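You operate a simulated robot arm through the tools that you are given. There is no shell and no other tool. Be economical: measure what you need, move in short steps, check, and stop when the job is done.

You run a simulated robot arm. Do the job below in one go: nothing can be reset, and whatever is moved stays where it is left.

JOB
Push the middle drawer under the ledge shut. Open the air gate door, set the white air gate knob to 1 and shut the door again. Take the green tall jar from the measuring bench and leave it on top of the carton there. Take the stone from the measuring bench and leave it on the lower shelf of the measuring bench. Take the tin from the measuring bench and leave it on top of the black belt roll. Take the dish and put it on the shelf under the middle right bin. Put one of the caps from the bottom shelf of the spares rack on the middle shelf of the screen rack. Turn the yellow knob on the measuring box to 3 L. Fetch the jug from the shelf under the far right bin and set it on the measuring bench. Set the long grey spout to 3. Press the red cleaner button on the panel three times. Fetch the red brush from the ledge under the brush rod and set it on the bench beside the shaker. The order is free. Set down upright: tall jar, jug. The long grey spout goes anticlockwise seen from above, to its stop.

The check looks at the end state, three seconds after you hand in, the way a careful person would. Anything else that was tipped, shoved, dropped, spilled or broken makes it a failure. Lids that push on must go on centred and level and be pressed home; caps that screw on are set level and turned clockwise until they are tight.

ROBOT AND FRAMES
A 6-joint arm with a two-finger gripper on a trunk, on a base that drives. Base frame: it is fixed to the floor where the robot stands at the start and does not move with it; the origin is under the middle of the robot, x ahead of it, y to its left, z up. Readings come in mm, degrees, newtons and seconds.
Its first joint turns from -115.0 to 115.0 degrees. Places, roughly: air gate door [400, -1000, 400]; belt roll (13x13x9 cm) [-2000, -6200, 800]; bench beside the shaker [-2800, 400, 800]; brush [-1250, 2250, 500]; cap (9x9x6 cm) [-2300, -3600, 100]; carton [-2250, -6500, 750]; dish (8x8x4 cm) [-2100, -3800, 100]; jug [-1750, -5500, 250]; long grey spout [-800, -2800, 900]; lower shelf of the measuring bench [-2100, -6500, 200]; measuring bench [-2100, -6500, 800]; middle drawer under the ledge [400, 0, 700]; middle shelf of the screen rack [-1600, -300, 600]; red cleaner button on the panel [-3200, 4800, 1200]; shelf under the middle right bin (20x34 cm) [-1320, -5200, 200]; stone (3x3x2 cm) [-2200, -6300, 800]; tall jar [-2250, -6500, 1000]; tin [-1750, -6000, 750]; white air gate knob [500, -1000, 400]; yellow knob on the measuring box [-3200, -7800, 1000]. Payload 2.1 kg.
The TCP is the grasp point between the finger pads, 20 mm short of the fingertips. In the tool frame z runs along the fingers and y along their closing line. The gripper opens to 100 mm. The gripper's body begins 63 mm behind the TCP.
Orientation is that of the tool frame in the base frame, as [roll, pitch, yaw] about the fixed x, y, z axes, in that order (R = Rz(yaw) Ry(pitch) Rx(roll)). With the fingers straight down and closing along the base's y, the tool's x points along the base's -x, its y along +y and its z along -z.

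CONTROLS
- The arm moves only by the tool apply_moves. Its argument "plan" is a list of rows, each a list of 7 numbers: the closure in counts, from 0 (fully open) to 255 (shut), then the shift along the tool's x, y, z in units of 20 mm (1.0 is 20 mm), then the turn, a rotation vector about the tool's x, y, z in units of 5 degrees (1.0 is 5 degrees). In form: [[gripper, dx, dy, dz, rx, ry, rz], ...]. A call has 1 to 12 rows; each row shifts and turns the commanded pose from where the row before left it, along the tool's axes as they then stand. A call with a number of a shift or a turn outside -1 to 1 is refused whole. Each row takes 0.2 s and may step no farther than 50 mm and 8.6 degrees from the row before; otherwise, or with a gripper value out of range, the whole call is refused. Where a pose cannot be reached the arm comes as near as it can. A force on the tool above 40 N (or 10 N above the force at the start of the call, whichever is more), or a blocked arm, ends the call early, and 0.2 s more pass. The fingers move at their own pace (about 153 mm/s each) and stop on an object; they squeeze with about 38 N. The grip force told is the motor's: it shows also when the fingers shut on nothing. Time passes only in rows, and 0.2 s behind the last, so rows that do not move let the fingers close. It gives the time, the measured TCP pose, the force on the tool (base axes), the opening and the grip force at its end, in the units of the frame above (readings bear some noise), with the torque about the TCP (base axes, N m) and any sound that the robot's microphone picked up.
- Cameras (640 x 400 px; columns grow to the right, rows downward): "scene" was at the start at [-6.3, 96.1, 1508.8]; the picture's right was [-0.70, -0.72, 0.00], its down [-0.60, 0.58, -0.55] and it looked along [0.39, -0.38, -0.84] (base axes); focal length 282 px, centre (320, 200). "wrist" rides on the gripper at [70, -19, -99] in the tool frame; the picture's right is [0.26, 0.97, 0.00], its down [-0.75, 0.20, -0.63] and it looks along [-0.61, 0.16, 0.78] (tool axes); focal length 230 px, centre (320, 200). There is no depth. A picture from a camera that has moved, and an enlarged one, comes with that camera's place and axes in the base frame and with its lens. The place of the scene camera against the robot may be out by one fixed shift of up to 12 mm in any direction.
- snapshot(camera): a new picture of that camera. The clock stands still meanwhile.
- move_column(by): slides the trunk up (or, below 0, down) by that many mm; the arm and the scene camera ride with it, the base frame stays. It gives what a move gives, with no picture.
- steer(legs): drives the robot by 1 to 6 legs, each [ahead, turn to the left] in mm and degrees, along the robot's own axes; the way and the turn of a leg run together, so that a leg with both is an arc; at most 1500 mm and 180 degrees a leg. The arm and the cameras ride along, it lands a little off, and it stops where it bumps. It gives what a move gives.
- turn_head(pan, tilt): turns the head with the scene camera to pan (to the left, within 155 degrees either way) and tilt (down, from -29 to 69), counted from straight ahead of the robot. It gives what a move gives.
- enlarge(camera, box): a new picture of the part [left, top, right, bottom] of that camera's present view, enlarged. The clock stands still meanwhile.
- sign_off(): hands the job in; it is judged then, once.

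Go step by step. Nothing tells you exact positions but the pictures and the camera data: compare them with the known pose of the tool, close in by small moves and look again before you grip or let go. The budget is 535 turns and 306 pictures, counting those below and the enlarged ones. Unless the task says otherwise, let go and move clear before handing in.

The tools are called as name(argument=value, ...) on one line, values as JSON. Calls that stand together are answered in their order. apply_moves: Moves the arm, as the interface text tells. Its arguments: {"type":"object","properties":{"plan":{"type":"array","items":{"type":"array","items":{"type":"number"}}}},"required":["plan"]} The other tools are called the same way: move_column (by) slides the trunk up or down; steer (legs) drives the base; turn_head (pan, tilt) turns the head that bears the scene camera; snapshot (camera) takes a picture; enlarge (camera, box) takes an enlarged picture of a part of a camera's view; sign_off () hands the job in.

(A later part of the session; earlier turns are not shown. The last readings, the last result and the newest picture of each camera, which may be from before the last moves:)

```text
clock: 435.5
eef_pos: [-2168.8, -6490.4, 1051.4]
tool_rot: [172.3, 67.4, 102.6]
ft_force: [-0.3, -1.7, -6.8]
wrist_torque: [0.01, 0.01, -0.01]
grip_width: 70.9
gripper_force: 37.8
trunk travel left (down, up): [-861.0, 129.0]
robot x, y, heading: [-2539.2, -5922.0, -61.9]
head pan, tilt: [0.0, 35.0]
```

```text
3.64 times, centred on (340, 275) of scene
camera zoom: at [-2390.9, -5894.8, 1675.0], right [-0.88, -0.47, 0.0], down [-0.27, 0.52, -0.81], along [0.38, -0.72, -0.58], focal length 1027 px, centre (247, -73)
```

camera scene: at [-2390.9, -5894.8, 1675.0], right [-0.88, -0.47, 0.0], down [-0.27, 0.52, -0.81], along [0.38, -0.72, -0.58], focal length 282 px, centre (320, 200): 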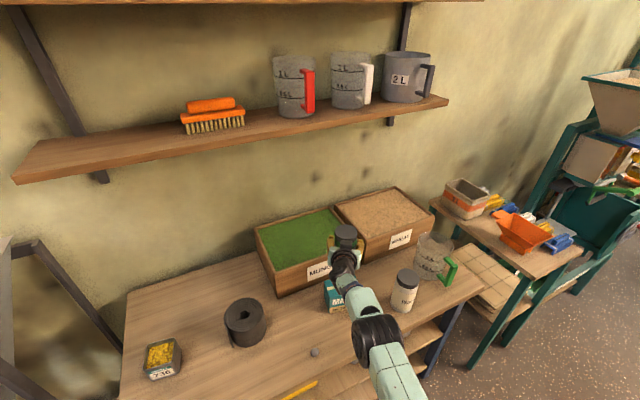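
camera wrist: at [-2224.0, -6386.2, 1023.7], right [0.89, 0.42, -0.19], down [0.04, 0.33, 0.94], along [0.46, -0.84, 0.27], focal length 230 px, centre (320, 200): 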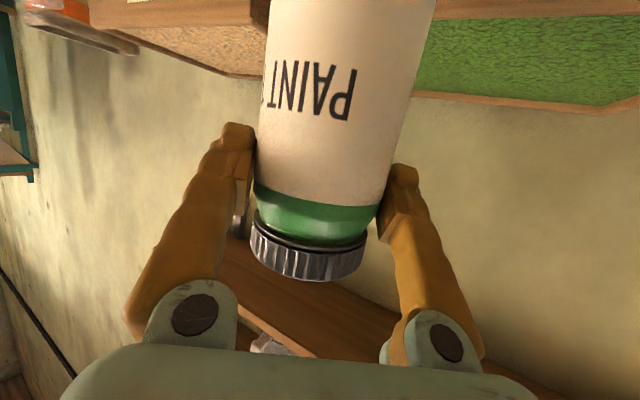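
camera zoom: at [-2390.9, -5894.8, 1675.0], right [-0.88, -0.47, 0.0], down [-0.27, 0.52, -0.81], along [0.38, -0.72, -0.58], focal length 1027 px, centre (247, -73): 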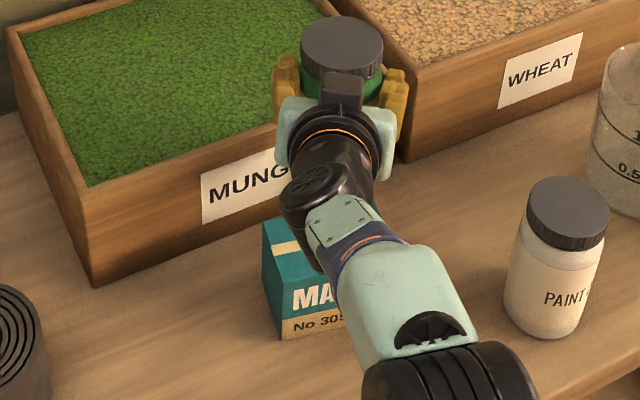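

apply_moves(plan=[[255, 0.12, 0.2, -0.28, 0, 0, 0]])

move_column(by=-50)

apply_moves(plan=[[255, 0.14, 0, 0.056, 0, 0, 0], [255, 0.14, 0, 0.056, 0, 0, 0], [255, 0.14, 0, 0.056, 0, 0, 0]])

enlarge(camera="scene", box=[290, 200, 390, 310])

```text
clock: 435.9
eef_pos: [-2160.9, -6484.9, 1057.2]
tool_rot: [171.9, 67.8, 102.5]
ft_force: [0.8, -0.3, -6.1]
wrist_torque: [0.06, 0.02, 0.0]
grip_width: 71.3
gripper_force: 37.5
trunk travel left (down, up): [-861.0, 129.0]
robot x, y, heading: [-2541.0, -5928.8, -61.9]
head pan, tilt: [0.0, 35.0]
```

```text
clock: 436.8
eef_pos: [-2173.1, -6474.6, 1011.2]
tool_rot: [171.8, 68.1, 102.1]
ft_force: [0.4, -0.3, -6.6]
wrist_torque: [0.07, 0.05, -0.03]
grip_width: 71.1
gripper_force: 38.5
trunk travel left (down, up): [-811.0, 179.0]
robot x, y, heading: [-2542.0, -5920.3, -62.1]
head pan, tilt: [0.0, 35.0]
```

```text
clock: 437.6
eef_pos: [-2172.0, -6475.6, 1001.2]
tool_rot: [172.0, 68.0, 102.2]
ft_force: [0.2, 0.8, -6.0]
wrist_torque: [0.06, 0.01, -0.03]
grip_width: 71.1
gripper_force: 37.9
trunk travel left (down, up): [-811.0, 179.0]
robot x, y, heading: [-2541.9, -5922.6, -62.2]
head pan, tilt: [0.0, 35.0]
```

```text
3.64 times, centred on (340, 255) of scene
camera zoom: at [-2398.6, -5880.5, 1625.2], right [-0.88, -0.47, 0.0], down [-0.27, 0.51, -0.82], along [0.38, -0.72, -0.58], focal length 1027 px, centre (247, 0)
```

zoom: 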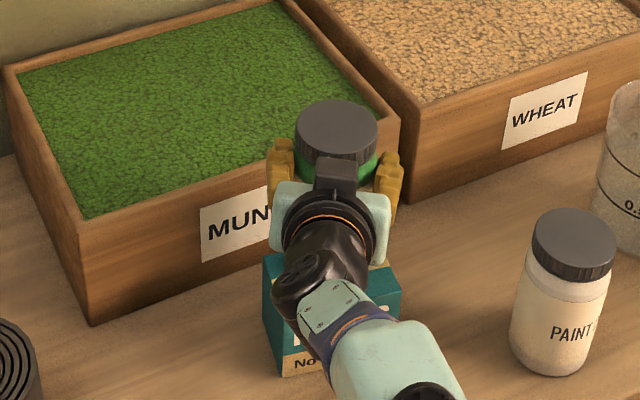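

apply_moves(plan=[[255, 0.14, 0, 0.056, 0, 0, 0], [255, 0.14, 0, 0.056, 0, 0, 0], [255, 0.14, 0, 0.056, 0, 0, 0]])

apply_moves(plan=[[255, 0.14, 0, 0.056, 0, 0, 0], [255, 0.14, 0, 0.056, 0, 0, 0], [255, 0.14, 0, 0.056, 0, 0, 0]])

```text
clock: 438.4
eef_pos: [-2173.1, -6474.1, 997.9]
tool_rot: [171.3, 68.7, 101.5]
ft_force: [2.5, -5.4, 17.6]
wrist_torque: [-0.25, -0.11, -0.01]
grip_width: 70.9
gripper_force: 37.9
trunk travel left (down, up): [-811.0, 179.0]
robot x, y, heading: [-2539.4, -5922.4, -61.7]
head pan, tilt: [0.0, 35.0]
```

```text
clock: 439.2
eef_pos: [-2173.6, -6471.1, 990.0]
tool_rot: [170.9, 68.8, 101.2]
ft_force: [1.4, -6.3, 33.0]
wrist_torque: [-0.57, 0.3, -0.01]
grip_width: 71.4
gripper_force: 37.7
trunk travel left (down, up): [-811.0, 179.0]
robot x, y, heading: [-2537.4, -5925.1, -62.0]
head pan, tilt: [0.0, 35.0]
```

Contact. I ease the pressure a little and look before letting go.

apply_moves(plan=[[255, -0.2, 0, -0.08, 0, 0, 0]])

snapshot(camera="wrist")

enlarge(camera="scene", box=[290, 200, 390, 310])

```text
clock: 439.6
eef_pos: [-2173.3, -6472.5, 988.6]
tool_rot: [171.2, 68.4, 101.6]
ft_force: [0.4, -4.3, 21.2]
wrist_torque: [-0.95, 0.31, -0.01]
grip_width: 70.9
gripper_force: 37.8
trunk travel left (down, up): [-811.0, 179.0]
robot x, y, heading: [-2539.7, -5926.9, -61.9]
head pan, tilt: [0.0, 35.0]
```

```text
143 pictures are left
camera wrist: at [-2228.4, -6367.2, 960.2], right [0.89, 0.42, -0.19], down [0.03, 0.34, 0.94], along [0.46, -0.84, 0.29], focal length 230 px, centre (320, 200)
```

wrist: 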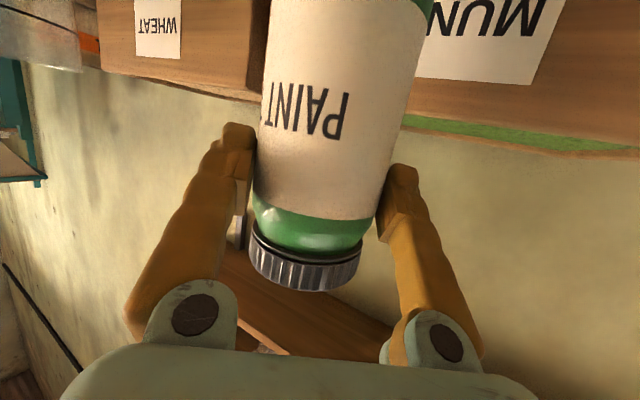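

```text
3.64 times, centred on (340, 255) of scene
camera zoom: at [-2404.3, -5874.5, 1625.4], right [-0.88, -0.47, 0.0], down [-0.27, 0.5, -0.82], along [0.39, -0.72, -0.57], focal length 1027 px, centre (247, 0)
```

zoom: 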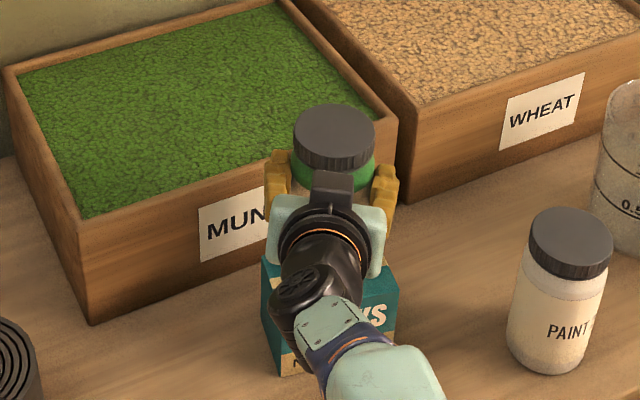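

The jar sits a bit toward the back of the carton; I lift slightly, pull it back about 11 mm and set it down again.

apply_moves(plan=[[255, -0.46, 0, -0.19, 0, 0, 0], [255, -0.46, 0, -0.19, 0, 0, 0], [255, 0.2, 0, -0.5, 0, 0, 0], [255, 0, 0, 0, 0, 0, 0]])

apply_moves(plan=[[255, 0.2, 0, 0.08, 0, 0, 0], [255, 0.2, 0, 0.08, 0, 0, 0], [255, 0.2, 0, 0.08, 0, 0, 0]])

enlarge(camera="scene", box=[290, 200, 390, 310])

```text
clock: 440.6
eef_pos: [-2174.9, -6464.8, 1005.7]
tool_rot: [171.9, 67.8, 102.2]
ft_force: [0.3, 0.6, -6.0]
wrist_torque: [0.08, 0.06, 0.02]
grip_width: 70.7
gripper_force: 38.2
trunk travel left (down, up): [-811.0, 179.0]
robot x, y, heading: [-2537.4, -5924.8, -62.0]
head pan, tilt: [0.0, 35.0]
```

```text
clock: 441.4
eef_pos: [-2175.0, -6463.6, 993.9]
tool_rot: [171.9, 68.0, 102.2]
ft_force: [1.2, -1.1, -5.6]
wrist_torque: [0.07, 0.04, 0.03]
grip_width: 71.0
gripper_force: 38.4
trunk travel left (down, up): [-811.0, 179.0]
robot x, y, heading: [-2539.0, -5926.3, -62.0]
head pan, tilt: [0.0, 35.0]
```

```text
3.64 times, centred on (340, 255) of scene
camera zoom: at [-2398.9, -5880.1, 1625.2], right [-0.88, -0.47, 0.0], down [-0.27, 0.51, -0.82], along [0.38, -0.72, -0.57], focal length 1027 px, centre (247, 0)
```

zoom: 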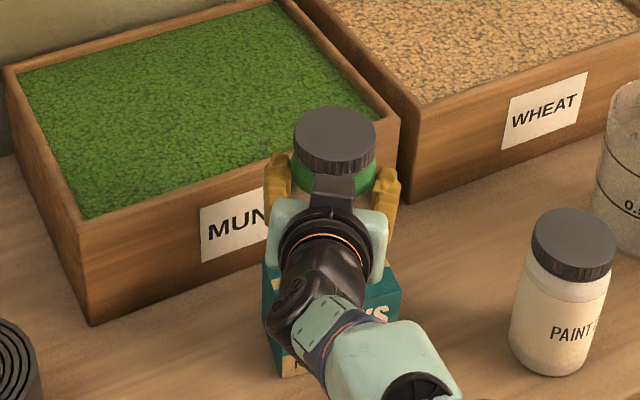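

apply_moves(plan=[[255, 0.15, 0, -0.1, 0, 0, 0], [255, 0.14, 0, 0.056, 0, 0, 0], [255, 0.14, 0, 0.056, 0, 0, 0]])

apply_moves(plan=[[255, 0.1, 0, 0.04, 0, 0, 0], [255, 0.1, 0, 0.04, 0, 0, 0]])

```text
clock: 442.2
eef_pos: [-2176.6, -6462.1, 990.3]
tool_rot: [171.6, 68.5, 101.8]
ft_force: [2.1, -1.7, 7.6]
wrist_torque: [-0.13, 0.03, 0.04]
grip_width: 71.0
gripper_force: 38.0
trunk travel left (down, up): [-811.0, 179.0]
robot x, y, heading: [-2538.8, -5926.8, -62.0]
head pan, tilt: [0.0, 35.0]
```

```text
clock: 442.8
eef_pos: [-2177.3, -6460.2, 990.5]
tool_rot: [171.2, 68.9, 101.6]
ft_force: [5.8, -7.7, 32.2]
wrist_torque: [-0.65, 0.01, 0.04]
grip_width: 71.0
gripper_force: 38.1
trunk travel left (down, up): [-811.0, 179.0]
robot x, y, heading: [-2538.5, -5927.5, -61.8]
head pan, tilt: [0.0, 35.0]
```

apply_moves(plan=[[255, -0.16, 0, -0.06, 0, 0, 0], [180, 0, 0, 0, 0, 0, 0], [60, 0, 0, 0, 0, 0, 0], [0, 0, 0, 0, 0, 0, 0], [0, 0, 0, 0, 0, 0, 0]])

snapshot(camera="wrist")

```text
clock: 444.0
eef_pos: [-2176.8, -6461.4, 986.2]
tool_rot: [171.9, 68.0, 102.1]
ft_force: [-0.1, 0.3, -0.5]
wrist_torque: [0.0, 0.04, -0.02]
grip_width: 100.1
gripper_force: 0.1
trunk travel left (down, up): [-811.0, 179.0]
robot x, y, heading: [-2539.9, -5926.8, -62.0]
head pan, tilt: [0.0, 35.0]
```

```text
140 pictures are left
camera wrist: at [-2231.4, -6356.5, 956.2], right [0.89, 0.42, -0.19], down [0.04, 0.34, 0.94], along [0.46, -0.84, 0.28], focal length 230 px, centre (320, 200)
```

wrist: 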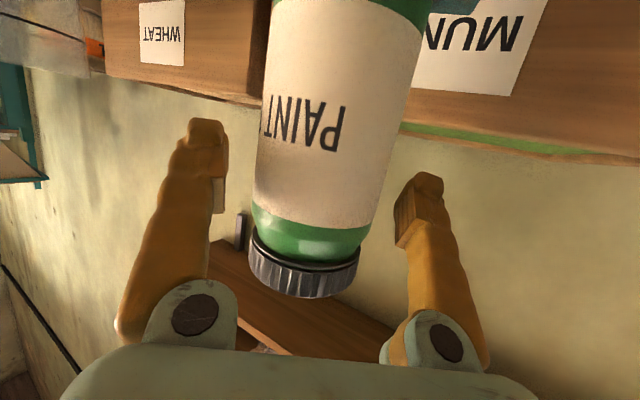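

move_column(by=90)

steer(legs=[[-200, 0]])

snapshot(camera="scene")

enlarge(camera="scene", box=[240, 160, 440, 320])

```text
clock: 445.3
eef_pos: [-2176.8, -6461.0, 1076.8]
tool_rot: [171.8, 68.1, 102.2]
ft_force: [-0.9, 0.0, 0.1]
wrist_torque: [0.03, -0.01, 0.02]
grip_width: 99.8
gripper_force: 0.2
trunk travel left (down, up): [-901.0, 89.0]
robot x, y, heading: [-2538.6, -5921.9, -62.2]
head pan, tilt: [0.0, 35.0]
```

```text
clock: 446.9
eef_pos: [-2272.0, -6285.7, 1073.3]
tool_rot: [172.0, 67.8, 101.8]
ft_force: [-0.1, -0.4, -0.3]
wrist_torque: [-0.06, 0.0, -0.02]
grip_width: 100.0
gripper_force: 0.0
trunk travel left (down, up): [-901.0, 89.0]
robot x, y, heading: [-2629.7, -5747.6, -62.3]
head pan, tilt: [0.0, 35.0]
```

```text
139 pictures are left
camera scene: at [-2492.3, -5704.0, 1715.2], right [-0.89, -0.47, 0.0], down [-0.27, 0.51, -0.82], along [0.38, -0.72, -0.58], focal length 282 px, centre (320, 200)
```

scene: 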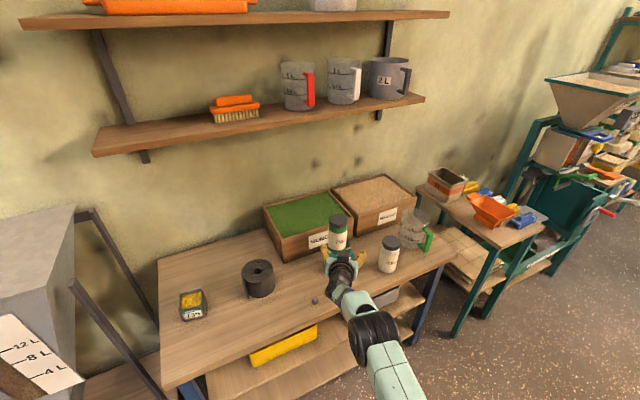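

```text
2.50 times, centred on (340, 240) of scene
camera zoom: at [-2492.3, -5704.0, 1715.2], right [-0.89, -0.47, 0.0], down [-0.27, 0.51, -0.82], along [0.38, -0.72, -0.58], focal length 706 px, centre (270, 100)
```

zoom: 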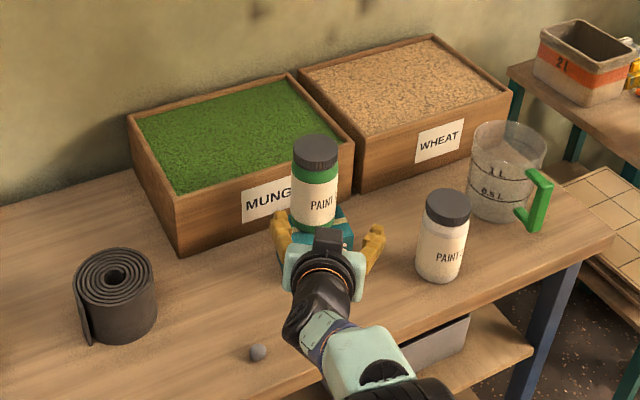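

Jar done. Now the sample tin: I check its orientation.

enlarge(camera="scene", box=[140, 240, 300, 350])

```text
3.64 times, centred on (220, 295) of scene
camera zoom: at [-2492.3, -5704.0, 1715.2], right [-0.89, -0.47, 0.0], down [-0.27, 0.51, -0.82], along [0.38, -0.72, -0.58], focal length 1027 px, centre (684, -146)
```

zoom: 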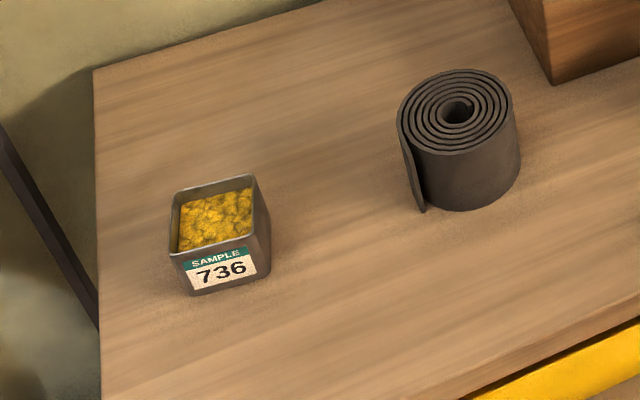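

apply_moves(plan=[[0, 0.85, 0, 0, 0, 1, 0], [0, 0.85, 0, 0, 0, 1, 0], [0, 0.85, 0, 0, 0, 1, 0], [0, 0.85, 0, 0, 0, 1, 0], [0, 0.85, 0, 0, 0, 1, 0]])

steer(legs=[[0, 98.3], [211, 0], [0, -73.5]])

snapshot(camera="wrist")

```text
clock: 448.1
eef_pos: [-2283.2, -6240.3, 1006.1]
tool_rot: [175.7, 43.2, 106.6]
ft_force: [0.3, 0.2, -0.1]
wrist_torque: [-0.03, 0.0, -0.01]
grip_width: 100.1
gripper_force: 0.0
trunk travel left (down, up): [-901.0, 89.0]
robot x, y, heading: [-2634.2, -5747.6, -62.3]
head pan, tilt: [0.0, 35.0]
```

```text
clock: 457.0
eef_pos: [-1946.4, -5958.5, 1005.5]
tool_rot: [175.8, 43.2, 128.3]
ft_force: [0.5, -1.5, -0.1]
wrist_torque: [0.01, -0.02, -0.01]
grip_width: 100.0
gripper_force: 0.0
trunk travel left (down, up): [-901.0, 89.0]
robot x, y, heading: [-2455.2, -5629.2, -40.4]
head pan, tilt: [0.0, 35.0]
```

```text
136 pictures are left
camera wrist: at [-2038.4, -5883.0, 1028.7], right [0.61, 0.78, -0.12], down [0.19, 0.01, 0.98], along [0.77, -0.62, -0.14], focal length 230 px, centre (320, 200)
```

wrist: 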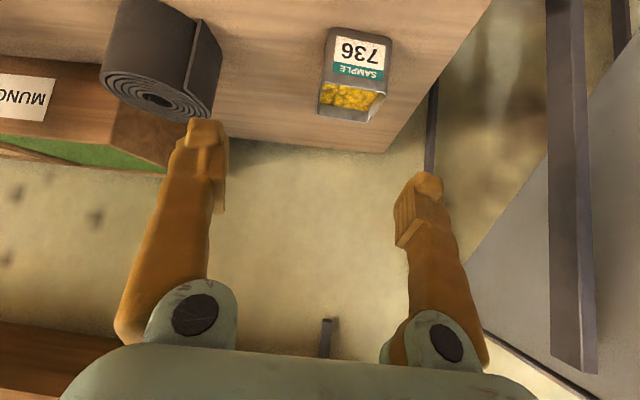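

steer(legs=[[0, 2.3], [150, 0]])

move_column(by=-80)

snapshot(camera="wrist")

```text
clock: 458.7
eef_pos: [-1817.4, -6030.8, 1007.3]
tool_rot: [175.8, 43.4, 130.6]
ft_force: [-0.8, -0.6, -0.4]
wrist_torque: [-0.02, 0.0, -0.02]
grip_width: 100.1
gripper_force: 0.1
trunk travel left (down, up): [-901.0, 89.0]
robot x, y, heading: [-2337.1, -5726.9, -38.0]
head pan, tilt: [0.0, 35.0]
```

```text
clock: 459.9
eef_pos: [-1814.9, -6032.2, 925.7]
tool_rot: [175.8, 43.2, 130.5]
ft_force: [-0.7, -0.9, 0.0]
wrist_torque: [0.01, 0.01, -0.02]
grip_width: 100.1
gripper_force: 0.1
trunk travel left (down, up): [-821.0, 169.0]
robot x, y, heading: [-2335.4, -5724.7, -38.5]
head pan, tilt: [0.0, 35.0]
```

```text
135 pictures are left
camera wrist: at [-1910.2, -5960.9, 948.7], right [0.58, 0.81, -0.12], down [0.19, 0.02, 0.98], along [0.79, -0.59, -0.14], focal length 230 px, centre (320, 200)
```

wrist: 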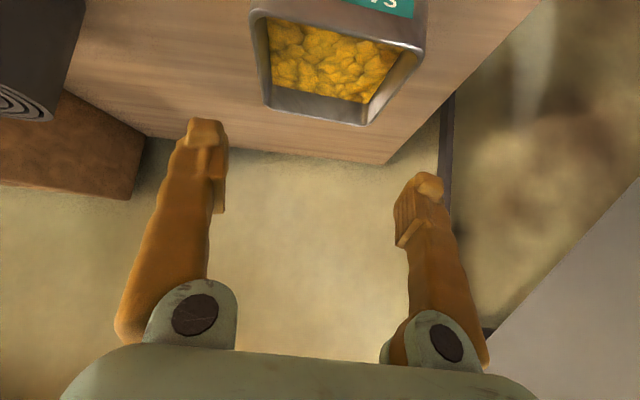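

apply_moves(plan=[[0, 0.22, -0.22, -0.24, 0, 0, 0]])

move_column(by=-50)

snapshot(camera="wrist")

```text
clock: 460.3
eef_pos: [-1822.2, -6031.6, 925.6]
tool_rot: [175.8, 43.2, 130.6]
ft_force: [-0.5, -0.1, 0.1]
wrist_torque: [0.02, 0.01, 0.01]
grip_width: 100.1
gripper_force: 0.0
trunk travel left (down, up): [-821.0, 169.0]
robot x, y, heading: [-2338.2, -5724.8, -38.3]
head pan, tilt: [0.0, 35.0]
```

```text
clock: 461.2
eef_pos: [-1822.1, -6030.3, 876.3]
tool_rot: [175.9, 43.2, 130.6]
ft_force: [0.3, -0.8, 0.7]
wrist_torque: [0.02, 0.03, -0.03]
grip_width: 100.0
gripper_force: 0.0
trunk travel left (down, up): [-771.0, 219.0]
robot x, y, heading: [-2334.4, -5726.6, -38.1]
head pan, tilt: [0.0, 35.0]
```

```text
134 pictures are left
camera wrist: at [-1917.3, -5959.5, 898.8], right [0.58, 0.81, -0.12], down [0.19, 0.02, 0.98], along [0.79, -0.59, -0.14], focal length 230 px, centre (320, 200)
```

wrist: 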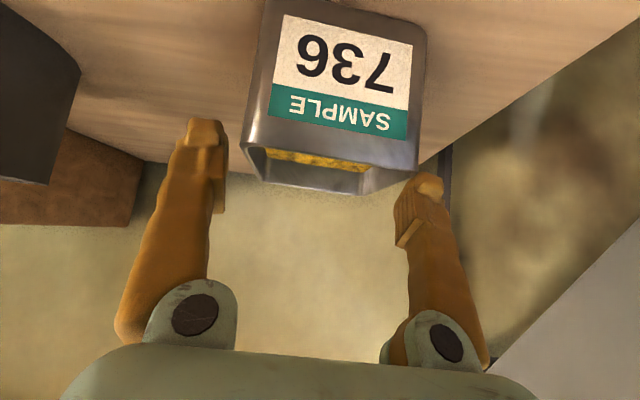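

apply_moves(plan=[[0, 0, 0.22, 0, 0, 0, 0]])

move_column(by=-34)

snapshot(camera="wrist")

```text
clock: 461.6
eef_pos: [-1818.7, -6029.0, 875.0]
tool_rot: [175.8, 43.2, 130.6]
ft_force: [-0.1, -0.8, 0.0]
wrist_torque: [0.03, 0.0, -0.03]
grip_width: 99.8
gripper_force: 0.1
trunk travel left (down, up): [-771.0, 219.0]
robot x, y, heading: [-2335.8, -5722.8, -38.3]
head pan, tilt: [0.0, 35.0]
```

```text
clock: 462.4
eef_pos: [-1818.7, -6028.5, 840.6]
tool_rot: [175.8, 43.3, 130.6]
ft_force: [0.0, 0.6, -0.2]
wrist_torque: [0.02, -0.01, -0.02]
grip_width: 100.1
gripper_force: 0.1
trunk travel left (down, up): [-737.0, 253.0]
robot x, y, heading: [-2334.3, -5724.5, -38.0]
head pan, tilt: [0.0, 35.0]
```

```text
133 pictures are left
camera wrist: at [-1913.8, -5956.7, 864.4], right [0.58, 0.81, -0.12], down [0.19, 0.02, 0.98], along [0.79, -0.59, -0.14], focal length 230 px, centre (320, 200)
```

wrist: 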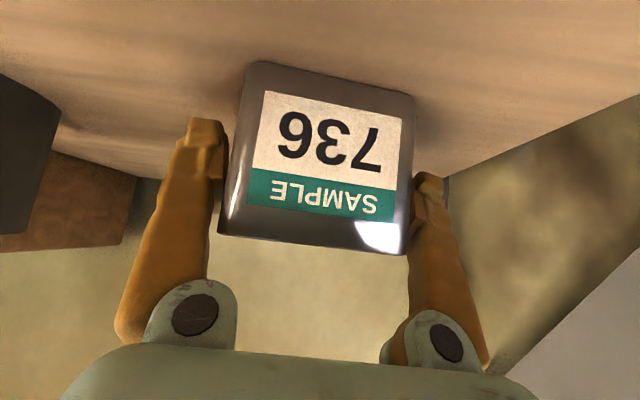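

apply_moves(plan=[[60, 0, 0, 0, 0, 0, 0], [150, 0, 0, 0, 0, 0, 0], [255, 0, 0, 0, 0, 0, 0], [255, 0, 0, 0, 0, 0, 0]])

move_column(by=30)

snapshot(camera="wrist")

```text
clock: 463.4
eef_pos: [-1818.5, -6027.8, 841.9]
tool_rot: [175.9, 43.2, 130.6]
ft_force: [-0.4, -0.3, 1.2]
wrist_torque: [-0.09, 0.19, 0.07]
grip_width: 84.8
gripper_force: 37.8
trunk travel left (down, up): [-737.0, 253.0]
robot x, y, heading: [-2336.6, -5723.1, -38.1]
head pan, tilt: [0.0, 35.0]
```

```text
clock: 464.1
eef_pos: [-1817.0, -6028.3, 870.4]
tool_rot: [175.8, 43.1, 130.7]
ft_force: [0.3, -0.5, -2.7]
wrist_torque: [0.03, 0.04, -0.03]
grip_width: 84.4
gripper_force: 38.3
trunk travel left (down, up): [-767.0, 223.0]
robot x, y, heading: [-2338.9, -5721.2, -38.1]
head pan, tilt: [0.0, 35.0]
```

```text
132 pictures are left
camera wrist: at [-1913.0, -5957.0, 894.0], right [0.58, 0.81, -0.13], down [0.19, 0.02, 0.98], along [0.79, -0.59, -0.14], focal length 230 px, centre (320, 200)
```

wrist: 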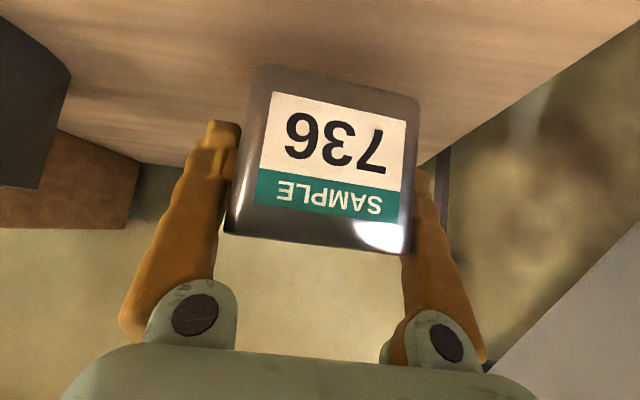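

Tin held (level). I raise it and swing it over the roll by turning the base.

move_column(by=110)

steer(legs=[[0, -21.6], [11, 0]])

snapshot(camera="wrist")

snapshot(camera="scene")

```text
clock: 465.6
eef_pos: [-1817.6, -6029.0, 980.8]
tool_rot: [175.8, 43.3, 130.5]
ft_force: [-0.6, -0.4, -2.7]
wrist_torque: [0.04, 0.03, 0.02]
grip_width: 84.3
gripper_force: 38.4
trunk travel left (down, up): [-877.0, 113.0]
robot x, y, heading: [-2337.9, -5722.8, -38.2]
head pan, tilt: [0.0, 35.0]
```

```text
clock: 467.5
eef_pos: [-1965.9, -6208.6, 981.9]
tool_rot: [175.9, 43.3, 108.6]
ft_force: [-1.1, 0.9, -2.5]
wrist_torque: [-0.04, 0.01, 0.0]
grip_width: 84.3
gripper_force: 37.9
trunk travel left (down, up): [-877.0, 113.0]
robot x, y, heading: [-2333.4, -5736.7, -60.2]
head pan, tilt: [0.0, 35.0]
```

```text
131 pictures are left
camera wrist: at [-2026.6, -6106.0, 1005.3], right [0.84, 0.53, -0.13], down [0.18, -0.05, 0.98], along [0.52, -0.85, -0.14], focal length 230 px, centre (320, 200)
```

wrist: 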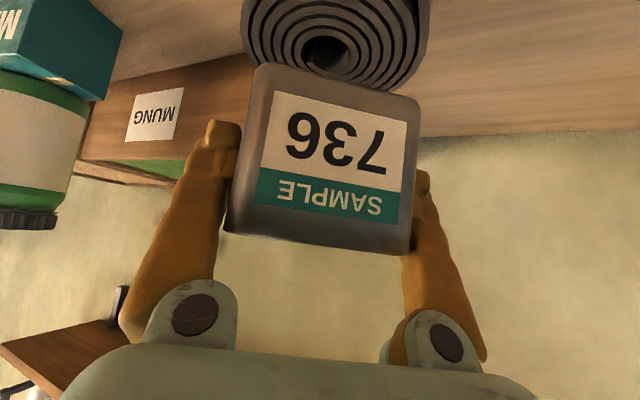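

```text
130 pictures are left
camera scene: at [-2193.6, -5680.7, 1691.4], right [-0.87, -0.5, 0.0], down [-0.28, 0.5, -0.82], along [0.41, -0.71, -0.57], focal length 282 px, centre (320, 200)
```

scene: 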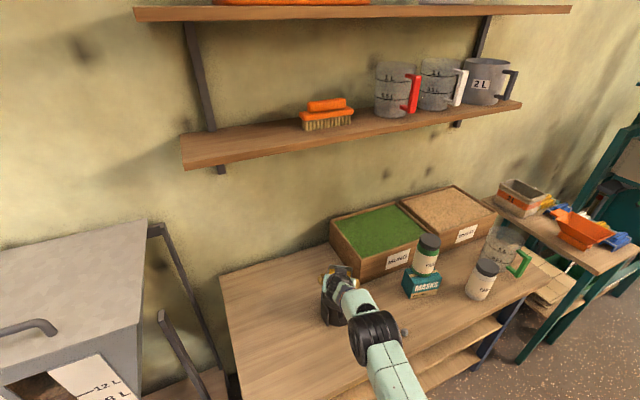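

move_column(by=-38)

apply_moves(plan=[[255, 0.1, 0, 0.11, 0, 0, 0], [255, 0.1, 0, 0.11, 0, 0, 0], [255, 0.1, 0, 0.11, 0, 0, 0]])

snapshot(camera="wrist")

```text
clock: 468.3
eef_pos: [-1963.8, -6210.9, 941.9]
tool_rot: [175.9, 43.1, 108.5]
ft_force: [0.3, -0.5, -2.7]
wrist_torque: [-0.01, -0.01, -0.02]
grip_width: 84.2
gripper_force: 37.6
trunk travel left (down, up): [-839.0, 151.0]
robot x, y, heading: [-2333.2, -5733.8, -60.2]
head pan, tilt: [0.0, 35.0]
```

```text
clock: 469.1
eef_pos: [-1963.4, -6209.8, 933.6]
tool_rot: [175.8, 43.1, 108.6]
ft_force: [1.2, -0.7, -3.4]
wrist_torque: [0.01, 0.01, 0.03]
grip_width: 84.3
gripper_force: 38.3
trunk travel left (down, up): [-839.0, 151.0]
robot x, y, heading: [-2330.2, -5732.6, -60.2]
head pan, tilt: [0.0, 35.0]
```

```text
129 pictures are left
camera wrist: at [-2024.6, -6107.7, 956.6], right [0.84, 0.53, -0.12], down [0.18, -0.05, 0.98], along [0.51, -0.85, -0.14], focal length 230 px, centre (320, 200)
```

wrist: 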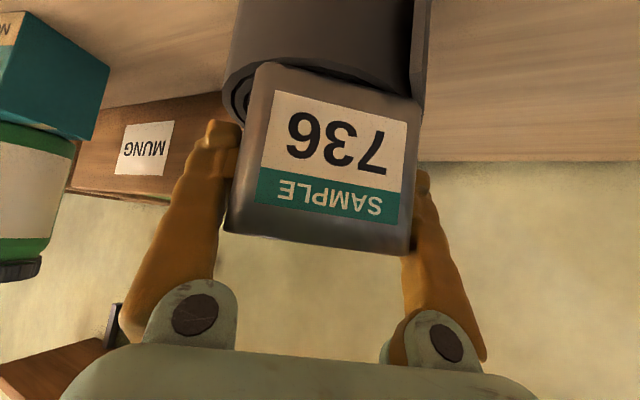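

apply_moves(plan=[[255, 0.1, 0, 0.11, 0, 0, 0], [255, 0.1, 0, 0.11, 0, 0, 0]])

apply_moves(plan=[[255, 0.1, 0, 0.11, 0, 0, 0], [255, 0.1, 0, 0.11, 0, 0, 0]])

```text
clock: 469.7
eef_pos: [-1964.6, -6210.3, 933.4]
tool_rot: [175.6, 43.5, 108.6]
ft_force: [1.6, -4.1, 18.7]
wrist_torque: [0.19, 0.94, 0.18]
grip_width: 84.2
gripper_force: 38.0
trunk travel left (down, up): [-839.0, 151.0]
robot x, y, heading: [-2330.4, -5733.1, -60.2]
head pan, tilt: [0.0, 35.0]
```

```text
clock: 470.2
eef_pos: [-1963.1, -6209.1, 933.6]
tool_rot: [175.6, 44.2, 108.7]
ft_force: [-4.9, 4.9, 16.7]
wrist_torque: [0.49, 1.12, -0.1]
grip_width: 84.5
gripper_force: 37.9
trunk travel left (down, up): [-839.0, 151.0]
robot x, y, heading: [-2330.1, -5736.0, -60.2]
head pan, tilt: [0.0, 35.0]
stopped in row 2: the force on the tool passed its limit at 42 N (the readings are from after the stop); the commanded pose is now the measured one
```

apply_moves(plan=[[255, -0.07, 0, -0.08, 0, 0, 0], [100, 0, 0, 0, 0, 0, 0], [0, 0, 0, 0, 0, 0, 0], [0, 0, 0, 0, 0, 0, 0]])

snapshot(camera="wrist")

move_column(by=100)

steer(legs=[[-200, 0]])

snapshot(camera="scene")

```text
clock: 471.2
eef_pos: [-1961.6, -6209.9, 932.0]
tool_rot: [175.6, 43.8, 108.7]
ft_force: [0.5, 0.3, 0.3]
wrist_torque: [-0.03, -0.02, 0.0]
grip_width: 100.0
gripper_force: 0.0
trunk travel left (down, up): [-839.0, 151.0]
robot x, y, heading: [-2331.5, -5733.3, -60.3]
head pan, tilt: [0.0, 35.0]
```

```text
128 pictures are left
camera wrist: at [-2023.2, -6108.0, 953.3], right [0.84, 0.53, -0.12], down [0.17, -0.04, 0.98], along [0.52, -0.85, -0.13], focal length 230 px, centre (320, 200)
```

wrist: 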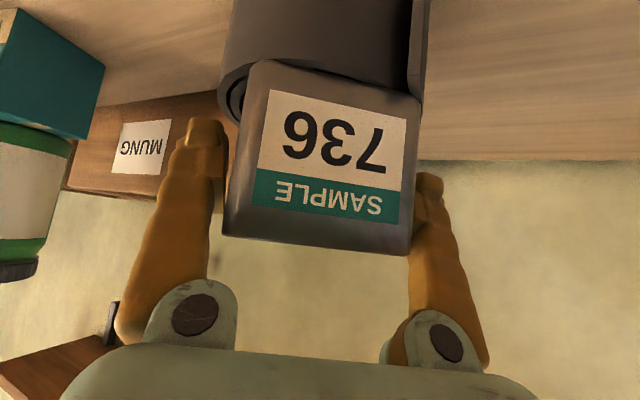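

```text
clock: 472.6
eef_pos: [-1961.2, -6211.0, 1031.7]
tool_rot: [175.5, 43.8, 108.6]
ft_force: [-0.4, -0.1, 0.6]
wrist_torque: [0.0, 0.01, 0.0]
grip_width: 99.7
gripper_force: 0.0
trunk travel left (down, up): [-939.0, 51.0]
robot x, y, heading: [-2332.1, -5732.4, -60.3]
head pan, tilt: [0.0, 35.0]
```

```text
clock: 474.2
eef_pos: [-2059.8, -6037.3, 1030.4]
tool_rot: [175.7, 43.6, 108.8]
ft_force: [1.3, -0.2, -0.6]
wrist_torque: [-0.01, 0.03, -0.01]
grip_width: 100.0
gripper_force: 0.1
trunk travel left (down, up): [-939.0, 51.0]
robot x, y, heading: [-2430.3, -5556.8, -60.0]
head pan, tilt: [0.0, 35.0]
```

```text
127 pictures are left
camera scene: at [-2290.1, -5512.1, 1753.2], right [-0.87, -0.5, 0.0], down [-0.29, 0.5, -0.82], along [0.41, -0.71, -0.58], focal length 282 px, centre (320, 200)
```

scene: 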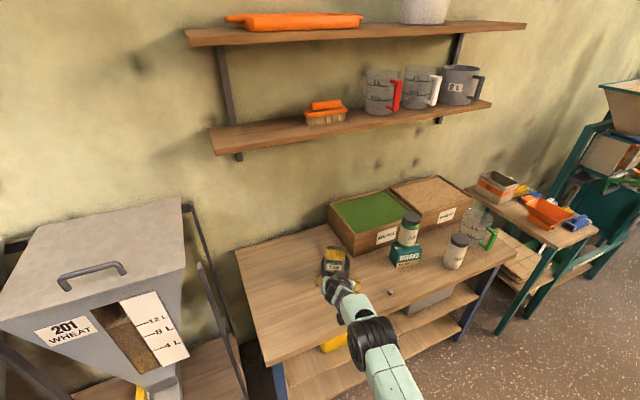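

Tin placed. Now the stone near the bench front at about [-2181, -6261].

steer(legs=[[0, -58], [205, 0], [0, 58]])

apply_moves(plan=[[100, 0, 0, 0, 0, 0, 0], [100, 0, 0, 0, 0, 0, 0]])

snapshot(camera="wrist")

snapshot(camera="scene")

```text
clock: 480.9
eef_pos: [-2166.5, -6225.4, 1029.9]
tool_rot: [175.5, 43.8, 107.8]
ft_force: [0.3, 0.1, 0.4]
wrist_torque: [-0.02, -0.01, 0.02]
grip_width: 100.3
gripper_force: 0.1
trunk travel left (down, up): [-939.0, 51.0]
robot x, y, heading: [-2529.8, -5743.6, -60.8]
head pan, tilt: [0.0, 35.0]
```

```text
clock: 481.5
eef_pos: [-2166.9, -6226.3, 1031.1]
tool_rot: [175.6, 43.9, 107.8]
ft_force: [-0.4, 0.9, 0.2]
wrist_torque: [0.04, 0.01, 0.02]
grip_width: 60.6
gripper_force: 0.1
trunk travel left (down, up): [-939.0, 51.0]
robot x, y, heading: [-2526.4, -5742.3, -61.0]
head pan, tilt: [0.0, 35.0]
```

```text
126 pictures are left
camera wrist: at [-2226.8, -6122.6, 1053.1], right [0.84, 0.52, -0.13], down [0.17, -0.05, 0.98], along [0.51, -0.85, -0.13], focal length 230 px, centre (320, 200)
```

wrist: 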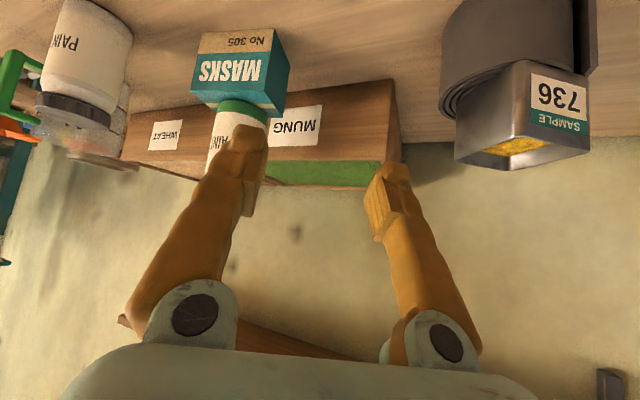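

```text
125 pictures are left
camera scene: at [-2389.9, -5695.2, 1753.3], right [-0.88, -0.48, 0.0], down [-0.28, 0.5, -0.82], along [0.4, -0.72, -0.57], focal length 282 px, centre (320, 200)
```

scene: 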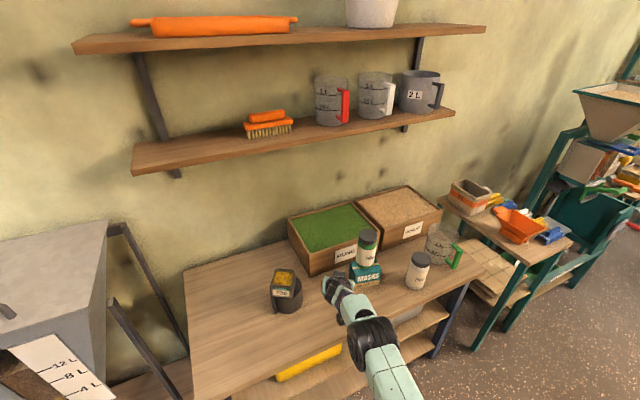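

move_column(by=-130)

snapshot(camera="wrist")

```text
clock: 483.1
eef_pos: [-2165.6, -6225.6, 900.8]
tool_rot: [175.6, 43.8, 107.9]
ft_force: [-1.1, -0.6, -1.2]
wrist_torque: [0.01, 0.02, -0.03]
grip_width: 60.6
gripper_force: 0.1
trunk travel left (down, up): [-809.0, 181.0]
robot x, y, heading: [-2528.5, -5742.9, -61.0]
head pan, tilt: [0.0, 35.0]
```

```text
124 pictures are left
camera wrist: at [-2226.9, -6122.5, 923.2], right [0.84, 0.52, -0.13], down [0.17, -0.05, 0.98], along [0.51, -0.85, -0.13], focal length 230 px, centre (320, 200)
```

wrist: 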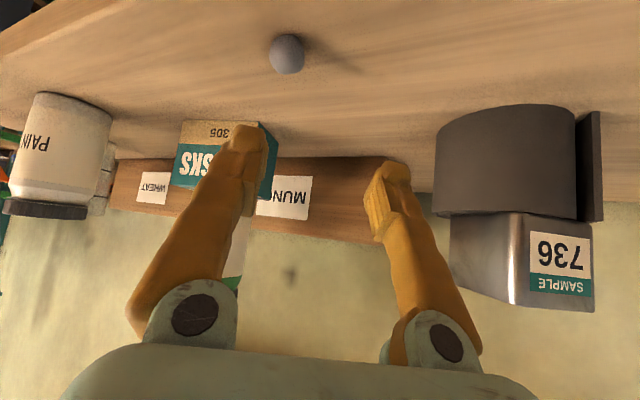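

apply_moves(plan=[[100, -0.35, -0.77, 0.33, 0, 0, 0], [100, -0.35, -0.77, 0.33, 0, 0, 0]])

move_column(by=-50)

snapshot(camera="wrist")

```text
clock: 483.7
eef_pos: [-2190.4, -6255.0, 900.7]
tool_rot: [175.6, 43.8, 107.8]
ft_force: [0.9, 0.4, -0.5]
wrist_torque: [0.01, 0.02, -0.04]
grip_width: 61.0
gripper_force: 0.1
trunk travel left (down, up): [-809.0, 181.0]
robot x, y, heading: [-2530.6, -5747.1, -61.2]
head pan, tilt: [0.0, 35.0]
```

```text
clock: 484.6
eef_pos: [-2189.4, -6254.2, 851.5]
tool_rot: [175.6, 43.8, 107.7]
ft_force: [0.1, 0.9, 0.0]
wrist_torque: [0.02, -0.01, 0.0]
grip_width: 60.7
gripper_force: 0.1
trunk travel left (down, up): [-759.0, 231.0]
robot x, y, heading: [-2530.3, -5744.8, -61.0]
head pan, tilt: [0.0, 35.0]
```

```text
123 pictures are left
camera wrist: at [-2249.9, -6150.8, 872.5], right [0.84, 0.52, -0.12], down [0.17, -0.05, 0.98], along [0.51, -0.85, -0.13], focal length 230 px, centre (320, 200)
```

wrist: 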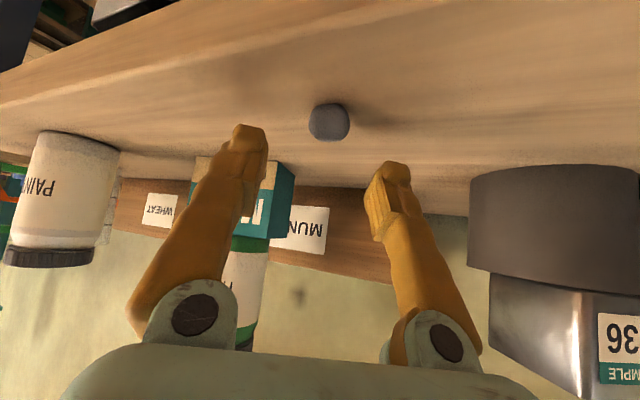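

apply_moves(plan=[[130, -0.18, 0.12, 0.17, 0, 0, 0]])

move_column(by=-35)

snapshot(camera="wrist")

```text
clock: 485.0
eef_pos: [-2185.4, -6257.4, 850.0]
tool_rot: [175.5, 43.8, 108.0]
ft_force: [0.1, -0.5, -0.1]
wrist_torque: [-0.01, 0.02, 0.0]
grip_width: 49.0
gripper_force: 0.1
trunk travel left (down, up): [-759.0, 231.0]
robot x, y, heading: [-2529.5, -5745.0, -60.9]
head pan, tilt: [0.0, 35.0]
```

```text
clock: 485.8
eef_pos: [-2186.8, -6256.3, 823.6]
tool_rot: [175.2, 44.7, 107.9]
ft_force: [2.9, -8.2, 28.3]
wrist_torque: [-0.6, 0.7, 0.09]
grip_width: 48.9
gripper_force: 0.2
trunk travel left (down, up): [-724.0, 266.0]
robot x, y, heading: [-2527.1, -5744.2, -61.1]
head pan, tilt: [0.0, 35.0]
```

```text
122 pictures are left
camera wrist: at [-2246.7, -6153.3, 843.0], right [0.84, 0.52, -0.12], down [0.17, -0.03, 0.99], along [0.51, -0.85, -0.11], focal length 230 px, centre (320, 200)
```

wrist: 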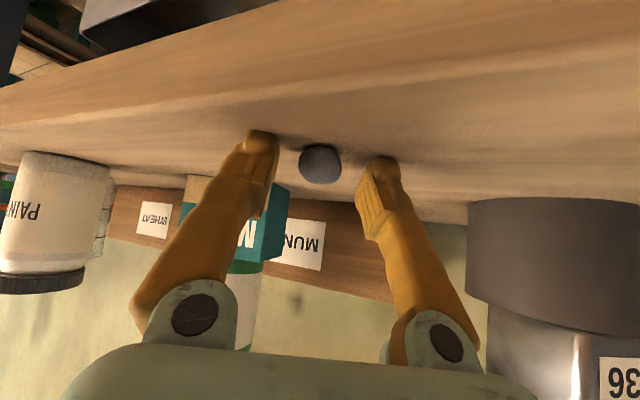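

move_column(by=8)

apply_moves(plan=[[180, 0, 0, 0, 0, 0, 0], [255, 0, 0, 0, 0, 0, 0], [255, 0, 0, 0, 0, 0, 0]])

move_column(by=80)

snapshot(camera="wrist")

```text
clock: 486.4
eef_pos: [-2186.0, -6256.2, 824.1]
tool_rot: [175.5, 43.6, 107.7]
ft_force: [3.4, -8.5, 10.5]
wrist_torque: [-0.39, 0.24, 0.28]
grip_width: 48.3
gripper_force: 0.2
trunk travel left (down, up): [-732.0, 258.0]
robot x, y, heading: [-2532.0, -5740.8, -61.1]
head pan, tilt: [0.0, 35.0]
```

```text
clock: 487.2
eef_pos: [-2186.0, -6257.1, 823.5]
tool_rot: [175.4, 43.6, 107.8]
ft_force: [0.2, -0.6, 0.1]
wrist_torque: [0.03, 0.01, -0.01]
grip_width: 22.7
gripper_force: 38.0
trunk travel left (down, up): [-732.0, 258.0]
robot x, y, heading: [-2527.5, -5740.1, -60.7]
head pan, tilt: [0.0, 35.0]
```

```text
clock: 488.4
eef_pos: [-2185.3, -6256.3, 904.7]
tool_rot: [175.5, 43.8, 107.8]
ft_force: [-0.8, -0.5, 0.2]
wrist_torque: [0.03, -0.02, 0.01]
grip_width: 22.1
gripper_force: 38.3
trunk travel left (down, up): [-812.0, 178.0]
robot x, y, heading: [-2529.2, -5744.3, -61.1]
head pan, tilt: [0.0, 35.0]
```

```text
121 pictures are left
camera wrist: at [-2246.2, -6153.6, 925.8], right [0.84, 0.52, -0.12], down [0.17, -0.05, 0.98], along [0.51, -0.85, -0.13], focal length 230 px, centre (320, 200)
```

wrist: 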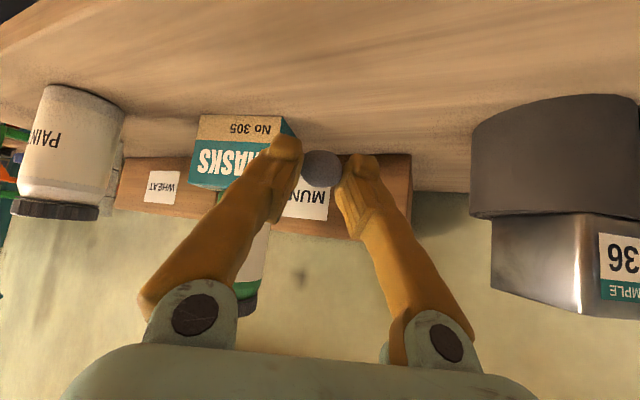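

Stone held. I back off, lower the trunk and look at the lower shelf.

steer(legs=[[-300, 0]])

move_column(by=-400)

move_column(by=-200)

snapshot(camera="scene")

snapshot(camera="wrist")

```text
clock: 490.4
eef_pos: [-2324.6, -5993.3, 903.9]
tool_rot: [175.5, 43.7, 108.5]
ft_force: [0.2, -0.3, -0.1]
wrist_torque: [-0.01, 0.02, 0.01]
grip_width: 21.8
gripper_force: 38.0
trunk travel left (down, up): [-812.0, 178.0]
robot x, y, heading: [-2674.0, -5484.3, -60.4]
head pan, tilt: [0.0, 35.0]
```

```text
clock: 494.2
eef_pos: [-2325.4, -5993.4, 505.0]
tool_rot: [175.4, 43.7, 108.5]
ft_force: [0.3, 0.8, -0.8]
wrist_torque: [0.01, 0.0, -0.02]
grip_width: 20.3
gripper_force: 38.2
trunk travel left (down, up): [-412.0, 578.0]
robot x, y, heading: [-2674.3, -5484.0, -60.4]
head pan, tilt: [0.0, 35.0]
```

```text
clock: 496.4
eef_pos: [-2325.7, -5993.6, 305.2]
tool_rot: [175.5, 43.7, 108.5]
ft_force: [-0.2, 0.7, -0.3]
wrist_torque: [0.03, 0.03, -0.02]
grip_width: 19.1
gripper_force: 38.4
trunk travel left (down, up): [-212.0, 778.0]
robot x, y, heading: [-2673.4, -5485.9, -60.2]
head pan, tilt: [0.0, 35.0]
```

```text
120 pictures are left
camera scene: at [-2535.5, -5434.4, 1026.3], right [-0.87, -0.49, 0.0], down [-0.28, 0.5, -0.82], along [0.4, -0.71, -0.57], focal length 282 px, centre (320, 200)
```

scene: 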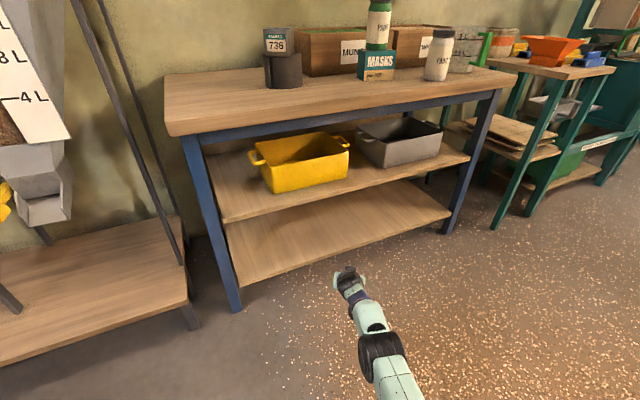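

```text
119 pictures are left
camera wrist: at [-2386.5, -5891.0, 325.9], right [0.84, 0.53, -0.12], down [0.17, -0.04, 0.98], along [0.52, -0.85, -0.13], focal length 230 px, centre (320, 200)
```

wrist: 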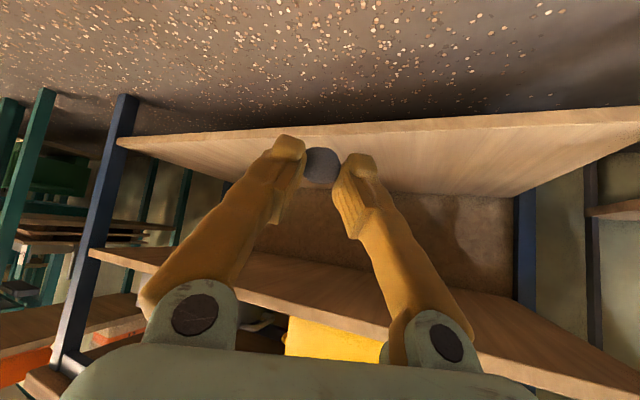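

move_column(by=-33)

steer(legs=[[250, 0]])

snapshot(camera="wrist")

snapshot(camera="scene")

```text
clock: 497.1
eef_pos: [-2325.0, -5993.0, 271.8]
tool_rot: [175.5, 43.6, 108.4]
ft_force: [-0.3, -0.8, -0.7]
wrist_torque: [0.03, 0.0, -0.01]
grip_width: 18.7
gripper_force: 37.7
trunk travel left (down, up): [-179.0, 811.0]
robot x, y, heading: [-2672.2, -5485.2, -60.5]
head pan, tilt: [0.0, 35.0]
```

```text
clock: 499.0
eef_pos: [-2206.7, -6211.3, 271.1]
tool_rot: [175.5, 43.7, 108.3]
ft_force: [-0.7, 0.8, -0.5]
wrist_torque: [-0.02, 0.01, -0.04]
grip_width: 0.0
gripper_force: 28.9
trunk travel left (down, up): [-179.0, 811.0]
robot x, y, heading: [-2551.2, -5697.7, -60.7]
head pan, tilt: [0.0, 35.0]
```

```text
118 pictures are left
camera wrist: at [-2267.3, -6107.5, 292.9], right [0.84, 0.53, -0.12], down [0.17, -0.05, 0.98], along [0.51, -0.85, -0.13], focal length 230 px, centre (320, 200)
```

wrist: 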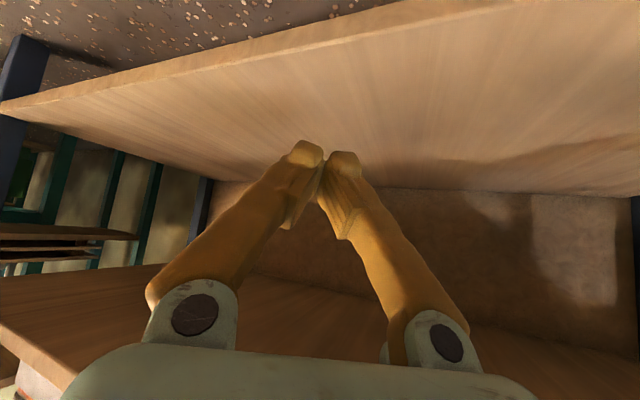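

```text
117 pictures are left
camera scene: at [-2414.1, -5650.2, 993.3], right [-0.87, -0.49, 0.0], down [-0.28, 0.5, -0.82], along [0.4, -0.71, -0.57], focal length 282 px, centre (320, 200)
```

scene: 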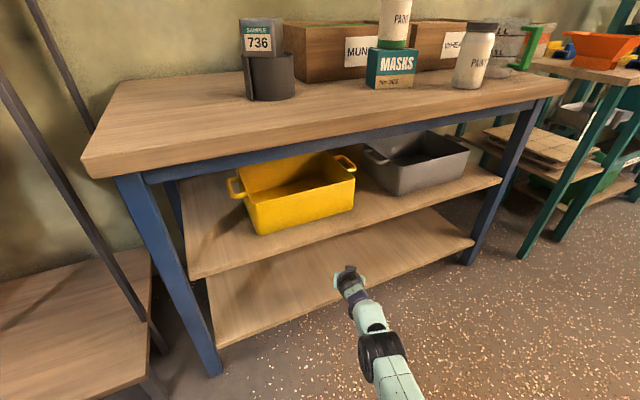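

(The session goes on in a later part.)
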